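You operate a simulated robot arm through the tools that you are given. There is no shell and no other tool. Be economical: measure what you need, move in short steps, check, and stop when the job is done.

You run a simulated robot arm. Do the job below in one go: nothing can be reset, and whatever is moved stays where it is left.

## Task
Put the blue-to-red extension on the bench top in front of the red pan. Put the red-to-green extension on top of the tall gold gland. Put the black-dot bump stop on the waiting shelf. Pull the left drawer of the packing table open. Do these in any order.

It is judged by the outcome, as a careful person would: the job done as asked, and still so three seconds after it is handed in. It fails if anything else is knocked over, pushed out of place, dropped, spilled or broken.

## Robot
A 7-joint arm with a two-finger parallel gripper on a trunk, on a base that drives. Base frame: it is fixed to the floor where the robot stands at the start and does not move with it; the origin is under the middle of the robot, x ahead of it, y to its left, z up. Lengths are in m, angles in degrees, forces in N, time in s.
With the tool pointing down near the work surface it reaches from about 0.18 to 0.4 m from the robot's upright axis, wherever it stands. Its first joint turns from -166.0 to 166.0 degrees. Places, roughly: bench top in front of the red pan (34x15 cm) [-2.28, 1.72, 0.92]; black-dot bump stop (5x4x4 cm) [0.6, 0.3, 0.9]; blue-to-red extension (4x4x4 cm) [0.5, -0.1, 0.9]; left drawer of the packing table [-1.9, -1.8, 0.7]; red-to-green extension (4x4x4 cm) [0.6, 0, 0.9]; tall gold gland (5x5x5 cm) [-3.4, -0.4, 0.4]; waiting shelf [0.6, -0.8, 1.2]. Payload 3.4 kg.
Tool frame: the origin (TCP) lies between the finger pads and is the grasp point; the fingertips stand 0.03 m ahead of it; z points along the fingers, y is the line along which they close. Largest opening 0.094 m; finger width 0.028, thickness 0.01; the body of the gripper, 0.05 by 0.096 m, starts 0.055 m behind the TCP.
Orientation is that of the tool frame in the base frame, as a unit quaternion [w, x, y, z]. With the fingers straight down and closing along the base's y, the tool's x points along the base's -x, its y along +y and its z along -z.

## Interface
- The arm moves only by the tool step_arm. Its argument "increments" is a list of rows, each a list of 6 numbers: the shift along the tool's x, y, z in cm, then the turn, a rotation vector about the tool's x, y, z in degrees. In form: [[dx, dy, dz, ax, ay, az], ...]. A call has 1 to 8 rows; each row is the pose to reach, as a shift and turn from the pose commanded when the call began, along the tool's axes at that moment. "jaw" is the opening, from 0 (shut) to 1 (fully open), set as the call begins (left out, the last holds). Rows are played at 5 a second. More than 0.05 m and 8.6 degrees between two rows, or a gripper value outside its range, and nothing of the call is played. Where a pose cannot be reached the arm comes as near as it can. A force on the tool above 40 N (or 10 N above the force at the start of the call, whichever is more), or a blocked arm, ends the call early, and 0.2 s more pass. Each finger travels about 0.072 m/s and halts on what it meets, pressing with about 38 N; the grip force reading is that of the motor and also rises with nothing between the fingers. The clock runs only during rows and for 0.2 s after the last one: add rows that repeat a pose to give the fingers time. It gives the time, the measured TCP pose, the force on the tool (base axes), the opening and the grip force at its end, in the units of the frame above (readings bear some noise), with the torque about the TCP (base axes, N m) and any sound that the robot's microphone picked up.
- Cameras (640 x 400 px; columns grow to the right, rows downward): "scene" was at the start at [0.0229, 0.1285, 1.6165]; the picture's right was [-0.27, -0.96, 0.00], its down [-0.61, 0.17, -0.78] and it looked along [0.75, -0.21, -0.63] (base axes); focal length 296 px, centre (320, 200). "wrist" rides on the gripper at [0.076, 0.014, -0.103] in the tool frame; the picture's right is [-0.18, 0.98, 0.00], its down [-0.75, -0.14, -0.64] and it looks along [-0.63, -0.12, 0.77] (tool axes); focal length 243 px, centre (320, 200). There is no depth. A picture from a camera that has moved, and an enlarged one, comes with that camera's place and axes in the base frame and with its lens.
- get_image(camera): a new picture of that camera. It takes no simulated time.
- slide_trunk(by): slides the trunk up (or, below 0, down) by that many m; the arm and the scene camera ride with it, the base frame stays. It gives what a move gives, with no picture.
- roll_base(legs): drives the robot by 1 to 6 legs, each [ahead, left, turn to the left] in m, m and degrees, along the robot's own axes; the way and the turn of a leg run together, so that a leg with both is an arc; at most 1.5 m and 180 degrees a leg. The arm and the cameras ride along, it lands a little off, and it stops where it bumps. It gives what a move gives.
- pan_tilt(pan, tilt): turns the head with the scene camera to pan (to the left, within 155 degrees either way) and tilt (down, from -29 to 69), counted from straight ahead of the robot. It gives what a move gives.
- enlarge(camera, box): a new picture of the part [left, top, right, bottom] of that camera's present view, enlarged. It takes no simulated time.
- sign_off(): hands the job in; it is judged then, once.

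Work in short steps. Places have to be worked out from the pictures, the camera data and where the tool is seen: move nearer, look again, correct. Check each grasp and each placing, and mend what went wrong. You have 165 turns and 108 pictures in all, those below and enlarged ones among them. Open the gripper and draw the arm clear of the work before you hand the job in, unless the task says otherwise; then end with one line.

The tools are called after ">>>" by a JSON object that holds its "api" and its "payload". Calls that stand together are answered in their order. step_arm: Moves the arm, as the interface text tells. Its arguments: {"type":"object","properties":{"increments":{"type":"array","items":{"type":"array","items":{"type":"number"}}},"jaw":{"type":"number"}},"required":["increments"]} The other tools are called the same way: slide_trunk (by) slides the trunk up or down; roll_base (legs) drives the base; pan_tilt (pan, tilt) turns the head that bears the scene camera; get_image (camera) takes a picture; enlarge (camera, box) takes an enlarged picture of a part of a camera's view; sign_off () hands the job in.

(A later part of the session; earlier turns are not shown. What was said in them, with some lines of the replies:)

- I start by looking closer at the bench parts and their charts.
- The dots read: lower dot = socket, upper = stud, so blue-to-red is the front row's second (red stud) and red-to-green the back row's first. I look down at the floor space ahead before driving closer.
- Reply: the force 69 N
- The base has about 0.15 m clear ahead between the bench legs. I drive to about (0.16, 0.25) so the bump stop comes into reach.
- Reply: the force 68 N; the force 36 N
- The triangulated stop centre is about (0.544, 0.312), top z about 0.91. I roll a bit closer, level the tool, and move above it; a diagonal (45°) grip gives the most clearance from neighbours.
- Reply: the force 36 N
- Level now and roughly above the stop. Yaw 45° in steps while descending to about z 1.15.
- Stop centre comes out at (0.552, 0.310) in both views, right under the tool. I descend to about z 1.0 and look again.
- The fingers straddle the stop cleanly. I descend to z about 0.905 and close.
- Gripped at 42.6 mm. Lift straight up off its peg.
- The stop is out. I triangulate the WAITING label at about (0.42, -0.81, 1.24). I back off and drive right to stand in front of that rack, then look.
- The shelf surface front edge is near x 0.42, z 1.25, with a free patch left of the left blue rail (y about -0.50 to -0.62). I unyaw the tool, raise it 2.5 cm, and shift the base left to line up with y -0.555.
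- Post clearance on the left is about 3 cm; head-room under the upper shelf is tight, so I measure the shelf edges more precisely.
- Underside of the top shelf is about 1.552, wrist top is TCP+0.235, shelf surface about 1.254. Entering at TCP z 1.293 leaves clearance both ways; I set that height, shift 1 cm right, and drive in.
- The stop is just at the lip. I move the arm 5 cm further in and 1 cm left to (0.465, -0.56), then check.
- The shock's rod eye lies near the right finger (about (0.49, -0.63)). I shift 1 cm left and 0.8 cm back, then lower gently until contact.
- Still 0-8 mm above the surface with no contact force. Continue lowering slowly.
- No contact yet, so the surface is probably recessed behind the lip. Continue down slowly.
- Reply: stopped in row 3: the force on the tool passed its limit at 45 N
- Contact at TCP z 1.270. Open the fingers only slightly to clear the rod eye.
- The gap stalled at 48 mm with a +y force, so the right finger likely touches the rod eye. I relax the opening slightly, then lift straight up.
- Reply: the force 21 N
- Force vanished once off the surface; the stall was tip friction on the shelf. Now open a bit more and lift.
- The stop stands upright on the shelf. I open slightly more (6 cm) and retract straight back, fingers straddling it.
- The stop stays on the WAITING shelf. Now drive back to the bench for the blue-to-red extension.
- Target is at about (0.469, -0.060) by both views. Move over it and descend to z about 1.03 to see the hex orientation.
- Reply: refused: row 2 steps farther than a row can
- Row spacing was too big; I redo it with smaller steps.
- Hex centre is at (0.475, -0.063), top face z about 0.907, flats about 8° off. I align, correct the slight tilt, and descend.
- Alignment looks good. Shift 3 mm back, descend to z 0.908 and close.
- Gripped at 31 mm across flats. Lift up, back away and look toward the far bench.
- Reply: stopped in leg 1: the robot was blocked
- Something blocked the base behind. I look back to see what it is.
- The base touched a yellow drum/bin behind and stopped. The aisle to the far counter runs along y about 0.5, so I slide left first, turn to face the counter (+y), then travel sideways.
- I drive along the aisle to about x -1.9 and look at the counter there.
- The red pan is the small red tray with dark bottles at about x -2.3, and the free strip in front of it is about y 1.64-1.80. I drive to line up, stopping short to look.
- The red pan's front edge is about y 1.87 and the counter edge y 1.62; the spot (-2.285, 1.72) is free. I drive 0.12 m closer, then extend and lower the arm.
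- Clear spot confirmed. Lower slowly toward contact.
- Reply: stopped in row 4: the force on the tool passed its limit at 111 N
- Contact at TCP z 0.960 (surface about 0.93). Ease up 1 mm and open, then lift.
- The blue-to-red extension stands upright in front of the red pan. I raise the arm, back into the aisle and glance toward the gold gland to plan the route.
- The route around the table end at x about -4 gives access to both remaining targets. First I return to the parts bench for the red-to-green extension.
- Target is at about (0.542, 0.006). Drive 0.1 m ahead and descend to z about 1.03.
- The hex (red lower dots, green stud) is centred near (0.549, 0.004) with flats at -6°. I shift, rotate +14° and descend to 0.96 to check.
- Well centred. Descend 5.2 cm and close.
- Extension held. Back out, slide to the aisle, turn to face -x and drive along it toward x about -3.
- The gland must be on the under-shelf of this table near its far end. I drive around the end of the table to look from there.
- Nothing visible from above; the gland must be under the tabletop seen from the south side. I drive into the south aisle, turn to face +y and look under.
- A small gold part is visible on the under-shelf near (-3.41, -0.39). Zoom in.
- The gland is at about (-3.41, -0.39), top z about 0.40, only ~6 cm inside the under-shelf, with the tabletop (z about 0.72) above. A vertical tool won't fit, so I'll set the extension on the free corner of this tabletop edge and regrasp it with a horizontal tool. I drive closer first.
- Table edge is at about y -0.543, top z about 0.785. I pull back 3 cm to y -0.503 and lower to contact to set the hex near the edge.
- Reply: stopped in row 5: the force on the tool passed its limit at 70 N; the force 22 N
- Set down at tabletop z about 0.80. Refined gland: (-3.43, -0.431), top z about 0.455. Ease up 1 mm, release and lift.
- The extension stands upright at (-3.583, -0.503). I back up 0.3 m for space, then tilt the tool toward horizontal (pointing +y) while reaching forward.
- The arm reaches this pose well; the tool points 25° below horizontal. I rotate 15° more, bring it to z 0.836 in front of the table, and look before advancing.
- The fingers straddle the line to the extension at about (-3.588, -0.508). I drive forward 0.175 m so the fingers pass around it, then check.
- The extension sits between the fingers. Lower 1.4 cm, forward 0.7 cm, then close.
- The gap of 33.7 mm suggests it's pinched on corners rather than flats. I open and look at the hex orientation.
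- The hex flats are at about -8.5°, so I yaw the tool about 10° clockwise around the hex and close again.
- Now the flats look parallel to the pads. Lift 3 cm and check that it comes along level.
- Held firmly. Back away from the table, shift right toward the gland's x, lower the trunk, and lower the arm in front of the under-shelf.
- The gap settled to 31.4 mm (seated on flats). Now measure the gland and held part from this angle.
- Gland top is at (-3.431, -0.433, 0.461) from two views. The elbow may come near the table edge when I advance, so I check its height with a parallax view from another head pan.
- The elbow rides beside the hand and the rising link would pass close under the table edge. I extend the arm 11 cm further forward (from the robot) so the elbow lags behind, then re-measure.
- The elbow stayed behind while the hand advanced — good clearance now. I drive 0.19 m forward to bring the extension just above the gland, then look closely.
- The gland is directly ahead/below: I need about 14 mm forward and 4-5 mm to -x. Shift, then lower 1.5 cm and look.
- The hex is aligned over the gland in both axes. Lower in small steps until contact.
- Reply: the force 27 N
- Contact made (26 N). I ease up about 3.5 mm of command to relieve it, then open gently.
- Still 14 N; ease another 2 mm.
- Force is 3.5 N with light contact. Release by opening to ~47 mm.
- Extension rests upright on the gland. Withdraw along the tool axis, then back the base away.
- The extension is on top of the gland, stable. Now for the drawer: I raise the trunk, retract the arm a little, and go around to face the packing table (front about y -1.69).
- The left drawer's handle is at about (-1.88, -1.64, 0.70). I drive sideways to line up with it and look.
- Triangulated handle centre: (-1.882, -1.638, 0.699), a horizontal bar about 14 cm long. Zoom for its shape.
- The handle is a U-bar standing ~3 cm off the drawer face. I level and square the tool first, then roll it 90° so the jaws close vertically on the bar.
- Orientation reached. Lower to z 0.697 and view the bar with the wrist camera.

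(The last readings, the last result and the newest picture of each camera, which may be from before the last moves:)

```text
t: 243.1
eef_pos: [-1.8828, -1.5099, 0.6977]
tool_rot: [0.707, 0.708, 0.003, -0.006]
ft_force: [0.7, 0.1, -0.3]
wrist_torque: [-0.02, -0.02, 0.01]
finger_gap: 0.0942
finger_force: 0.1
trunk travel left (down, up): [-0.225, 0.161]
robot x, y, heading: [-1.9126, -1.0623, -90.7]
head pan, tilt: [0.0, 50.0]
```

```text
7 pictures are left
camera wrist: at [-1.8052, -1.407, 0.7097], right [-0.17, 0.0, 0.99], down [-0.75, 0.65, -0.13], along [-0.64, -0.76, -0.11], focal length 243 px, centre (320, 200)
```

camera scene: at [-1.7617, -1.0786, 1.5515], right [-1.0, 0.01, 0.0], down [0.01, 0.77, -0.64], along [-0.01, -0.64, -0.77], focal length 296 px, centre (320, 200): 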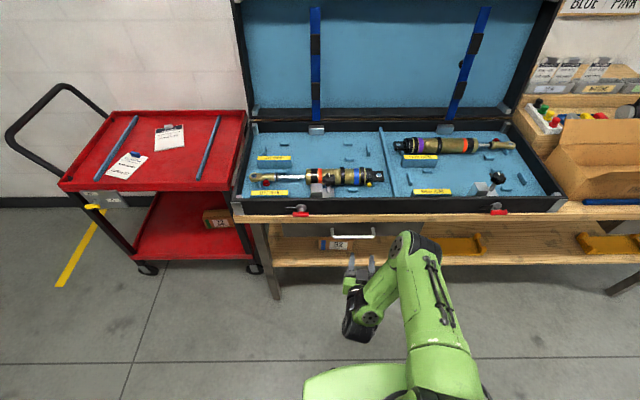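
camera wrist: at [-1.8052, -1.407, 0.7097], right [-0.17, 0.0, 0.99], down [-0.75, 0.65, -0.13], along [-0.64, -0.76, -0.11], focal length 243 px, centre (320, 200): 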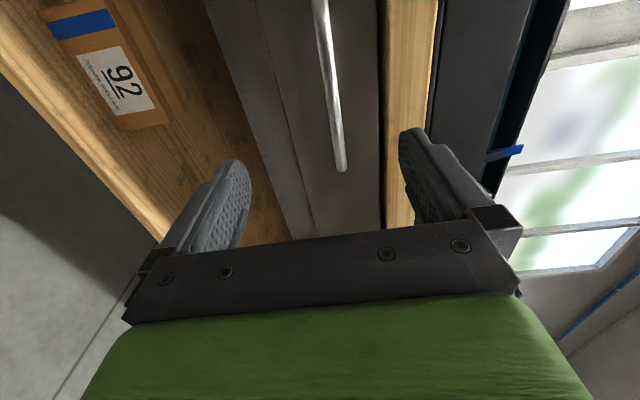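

Bar is at z about 0.706. I reduce the opening to ~5.5 cm (to stay below the wooden top edge), raise 0.8 cm and advance toward the bar.

>>> {"api": "step_arm", "payload": {"increments": [[0, 0.8, 0, 0, 0, 0], [0, 0.8, 0, 0, 0, 0], [0, 0.8, 3, 0, 0, 0], [0, 0.8, 6, 0, 0, 0], [0, 0.8, 8.5, 0, 0, 0]], "jaw": 0.58}}

>>> {"api": "get_image", "payload": {"camera": "wrist"}}

```text
t: 244.3
eef_pos: [-1.8825, -1.5963, 0.7053]
tool_rot: [0.706, 0.708, 0.004, -0.007]
ft_force: [0.7, 0.0, -0.3]
wrist_torque: [-0.02, -0.01, 0.03]
finger_gap: 0.0546
finger_force: 0.1
trunk travel left (down, up): [-0.225, 0.161]
robot x, y, heading: [-1.9151, -1.0635, -90.4]
head pan, tilt: [0.0, 50.0]
```

```text
6 pictures are left
camera wrist: at [-1.806, -1.4927, 0.717], right [-0.17, 0.0, 0.99], down [-0.75, 0.65, -0.13], along [-0.64, -0.76, -0.11], focal length 243 px, centre (320, 200)
```

wrist: 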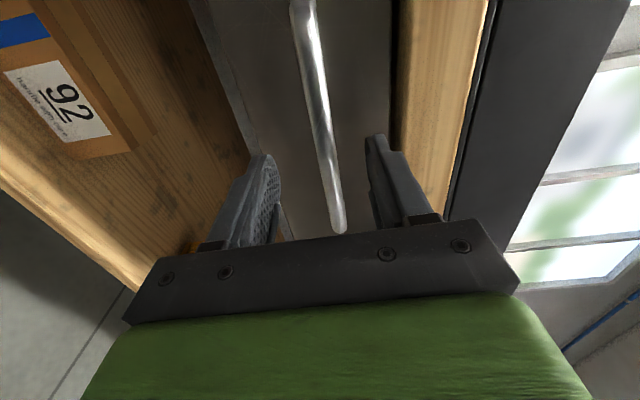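

Bar passes between the fingers (y about -1.628). Advance 2 cm and close.

>>> {"api": "step_arm", "payload": {"increments": [[0, 0, 1, 0, 0, 0], [0, 0, 2.1, 0, 0, 0]]}}

>>> {"api": "step_arm", "payload": {"increments": [[0, 0, 0, 0, 0, 0], [0, 0, 0, 0, 0, 0], [0, 0, 0, 0, 0, 0], [0, 0, 0, 0, 0, 0]], "jaw": 0}}

```text
t: 244.9
eef_pos: [-1.8833, -1.6161, 0.705]
tool_rot: [0.707, 0.707, 0.004, -0.006]
ft_force: [-0.2, 0.6, -0.3]
wrist_torque: [0.01, -0.03, 0.01]
finger_gap: 0.0544
finger_force: 0.1
trunk travel left (down, up): [-0.225, 0.161]
robot x, y, heading: [-1.9127, -1.0594, -90.4]
head pan, tilt: [0.0, 50.0]
```

```text
t: 245.9
eef_pos: [-1.8838, -1.6152, 0.7101]
tool_rot: [0.71, 0.704, 0.001, -0.005]
ft_force: [2.4, 7.5, 29.4]
wrist_torque: [-0.16, -1.23, 0.01]
finger_gap: 0.012
finger_force: 44.6
trunk travel left (down, up): [-0.225, 0.161]
robot x, y, heading: [-1.9127, -1.0586, -91.0]
head pan, tilt: [0.0, 50.0]
```

Bar gripped (12 mm). I raise 5 mm to relieve the vertical load, then pull with the arm.

>>> {"api": "step_arm", "payload": {"increments": [[0, 0.3, 0, 0, 0, 0], [0, 0.6, 0, 0, 0, 0], [0, 0.6, 0, 0, 0, 0]]}}

>>> {"api": "step_arm", "payload": {"increments": [[0, 0, -1.5, 0, 0, 0], [0, 0, -3, 0, 0, 0], [0, 0, -4.5, 0, 0, 0], [0, 0, -6, 0, 0, 0], [0, 0, -7.5, 0, 0, 0], [0, 0, -9, 0, 0, 0], [0, 0, -10.5, 0, 0, 0]]}}

```text
t: 246.7
eef_pos: [-1.8835, -1.6148, 0.71]
tool_rot: [0.706, 0.709, 0.004, -0.006]
ft_force: [0.9, 1.0, 4.1]
wrist_torque: [-0.06, -1.29, -0.47]
finger_gap: 0.0117
finger_force: 44.7
trunk travel left (down, up): [-0.225, 0.161]
robot x, y, heading: [-1.9125, -1.0608, -90.6]
head pan, tilt: [0.0, 50.0]
```

```text
t: 248.3
eef_pos: [-1.8835, -1.5108, 0.7101]
tool_rot: [0.705, 0.709, 0.003, -0.006]
ft_force: [-5.3, 1.4, -13.3]
wrist_torque: [0.2, -1.19, -0.73]
finger_gap: 0.0117
finger_force: 44.9
trunk travel left (down, up): [-0.225, 0.161]
robot x, y, heading: [-1.913, -1.0623, -90.4]
head pan, tilt: [0.0, 50.0]
```

The drawer moved ~10 cm with the grip. Pull another 8 cm with the base, then check.

>>> {"api": "roll_base", "payload": {"legs": [[-0.08, 0, 0]]}}

>>> {"api": "get_image", "payload": {"camera": "scene"}}

```text
t: 249.4
eef_pos: [-1.8837, -1.4305, 0.7106]
tool_rot: [0.706, 0.709, 0.003, -0.005]
ft_force: [-15.4, -0.6, -23.9]
wrist_torque: [0.15, -1.15, -0.23]
finger_gap: 0.0117
finger_force: 44.8
trunk travel left (down, up): [-0.225, 0.161]
robot x, y, heading: [-1.9165, -0.9777, -90.6]
head pan, tilt: [0.0, 50.0]
```

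```text
5 pictures are left
camera scene: at [-1.7633, -1.0002, 1.5516], right [-1.0, 0.01, 0.0], down [0.01, 0.77, -0.64], along [-0.01, -0.64, -0.77], focal length 296 px, centre (320, 200)
```

scene: 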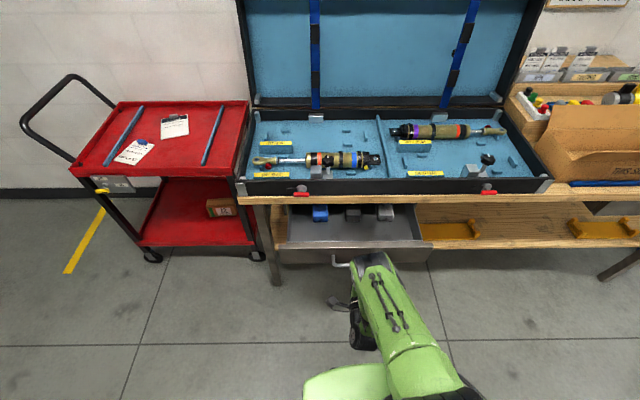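

The drawer is open about 18 cm. Release the bar and withdraw.

>>> {"api": "step_arm", "payload": {"increments": [[0, 0, 0, 0, 0, 0], [0, 0, 0, 0, 0, 0], [0, 0, 0, 0, 0, 0]], "jaw": 0.55}}

>>> {"api": "step_arm", "payload": {"increments": [[0, 0, -2, 0, 0, 0], [0, 0, -4, 0, 0, 0], [0, 0, -6, 0, 0, 0], [0, 0, -8, 0, 0, 0]]}}

>>> {"api": "get_image", "payload": {"camera": "scene"}}

```text
t: 250.2
eef_pos: [-1.8828, -1.4305, 0.711]
tool_rot: [0.706, 0.709, 0.003, -0.006]
ft_force: [-0.3, 0.9, 0.2]
wrist_torque: [0.0, 0.02, -0.02]
finger_gap: 0.0516
finger_force: 0.1
trunk travel left (down, up): [-0.225, 0.161]
robot x, y, heading: [-1.9112, -0.9812, -90.5]
head pan, tilt: [0.0, 50.0]
```

```text
t: 251.2
eef_pos: [-1.8795, -1.394, 0.6781]
tool_rot: [0.705, 0.709, 0.003, -0.006]
ft_force: [1.1, -0.1, 0.1]
wrist_torque: [-0.01, 0.0, -0.04]
finger_gap: 0.0516
finger_force: 0.1
out of reach, approached as far as the arm can: row 1, 2, 3, 4
trunk travel left (down, up): [-0.225, 0.161]
robot x, y, heading: [-1.9107, -0.9793, -90.5]
head pan, tilt: [0.0, 50.0]
```

```text
4 pictures are left
camera scene: at [-1.7605, -0.9982, 1.5513], right [-1.0, 0.01, 0.0], down [0.01, 0.77, -0.64], along [-0.01, -0.64, -0.77], focal length 296 px, centre (320, 200)
```

scene: 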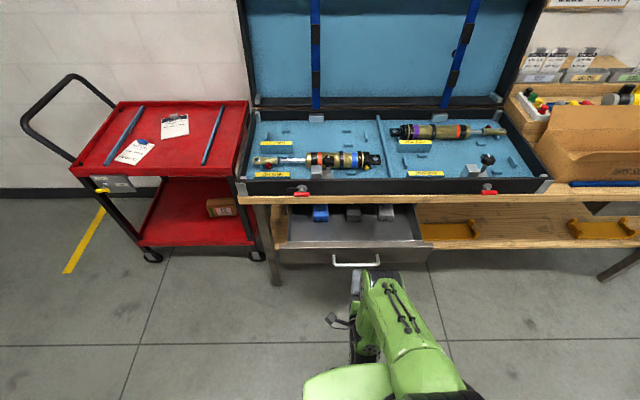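

Drawer stays open and the fingers are just off the bar. I back the base 6 cm for clearance and check.

>>> {"api": "roll_base", "payload": {"legs": [[-0.06, 0, 0]]}}

>>> {"api": "get_image", "payload": {"camera": "wrist"}}

```text
t: 252.1
eef_pos: [-1.8807, -1.3323, 0.677]
tool_rot: [0.706, 0.708, 0.004, -0.006]
ft_force: [-0.6, -0.3, 0.3]
wrist_torque: [0.0, 0.0, -0.04]
finger_gap: 0.0518
finger_force: 0.0
trunk travel left (down, up): [-0.225, 0.161]
robot x, y, heading: [-1.911, -0.9237, -90.5]
head pan, tilt: [0.0, 50.0]
```

```text
3 pictures are left
camera wrist: at [-1.8019, -1.2302, 0.6895], right [-0.17, 0.0, 0.99], down [-0.75, 0.65, -0.13], along [-0.64, -0.76, -0.11], focal length 243 px, centre (320, 200)
```

wrist: 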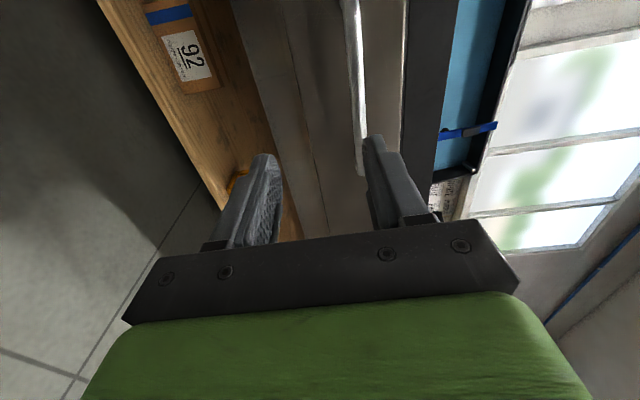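

The hand is clear and the drawer remains open. One last check of the gland stack from here.

>>> {"api": "pan_tilt", "payload": {"pan": -108, "tilt": 34}}

>>> {"api": "enlarge", "payload": {"camera": "scene", "box": [260, 150, 380, 250]}}

```text
t: 254.0
eef_pos: [-1.879, -1.3338, 0.6764]
tool_rot: [0.705, 0.709, 0.004, -0.007]
ft_force: [0.3, -0.6, 0.3]
wrist_torque: [0.01, -0.03, -0.02]
finger_gap: 0.0517
finger_force: 0.2
trunk travel left (down, up): [-0.225, 0.161]
robot x, y, heading: [-1.9097, -0.9208, -90.6]
head pan, tilt: [-108.0, 34.0]
```

```text
4.00 times, centred on (320, 200) of scene
camera zoom: at [-1.8437, -0.8337, 1.5747], right [0.32, 0.95, 0.0], down [0.53, -0.18, -0.83], along [-0.79, 0.26, -0.56], focal length 1185 px, centre (320, 200)
```

zoom: 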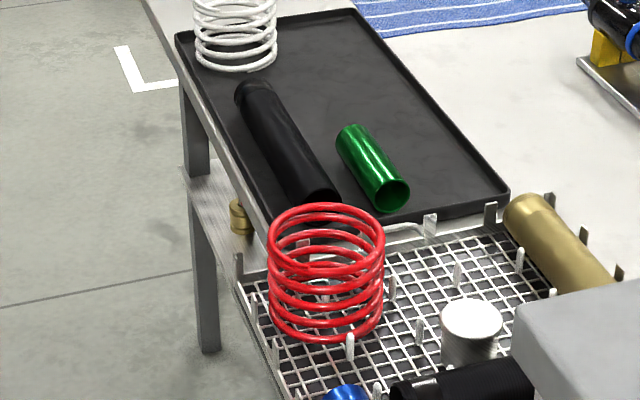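

The gland stands undisturbed; the tabletop edge hides the extension from here, but it was resting stably on top when I checked at close range. All four jobs are in place and the gripper is open and clear, so I hand in.

>>> {"api": "sign_off", "payload": {}}

```text
The job is handed in.
```

All four jobs are done: the bump stop is on the waiting shelf, the blue-to-red extension is in front of the red pan, the left drawer is open about 18 cm, and the red-to-green extension is on the tall gold gland (about 1 cm off-centre; last seen there before I did the drawer). The base also bumped and stopped against what looked like a yellow drum behind it once; I saw nothing tipped over.
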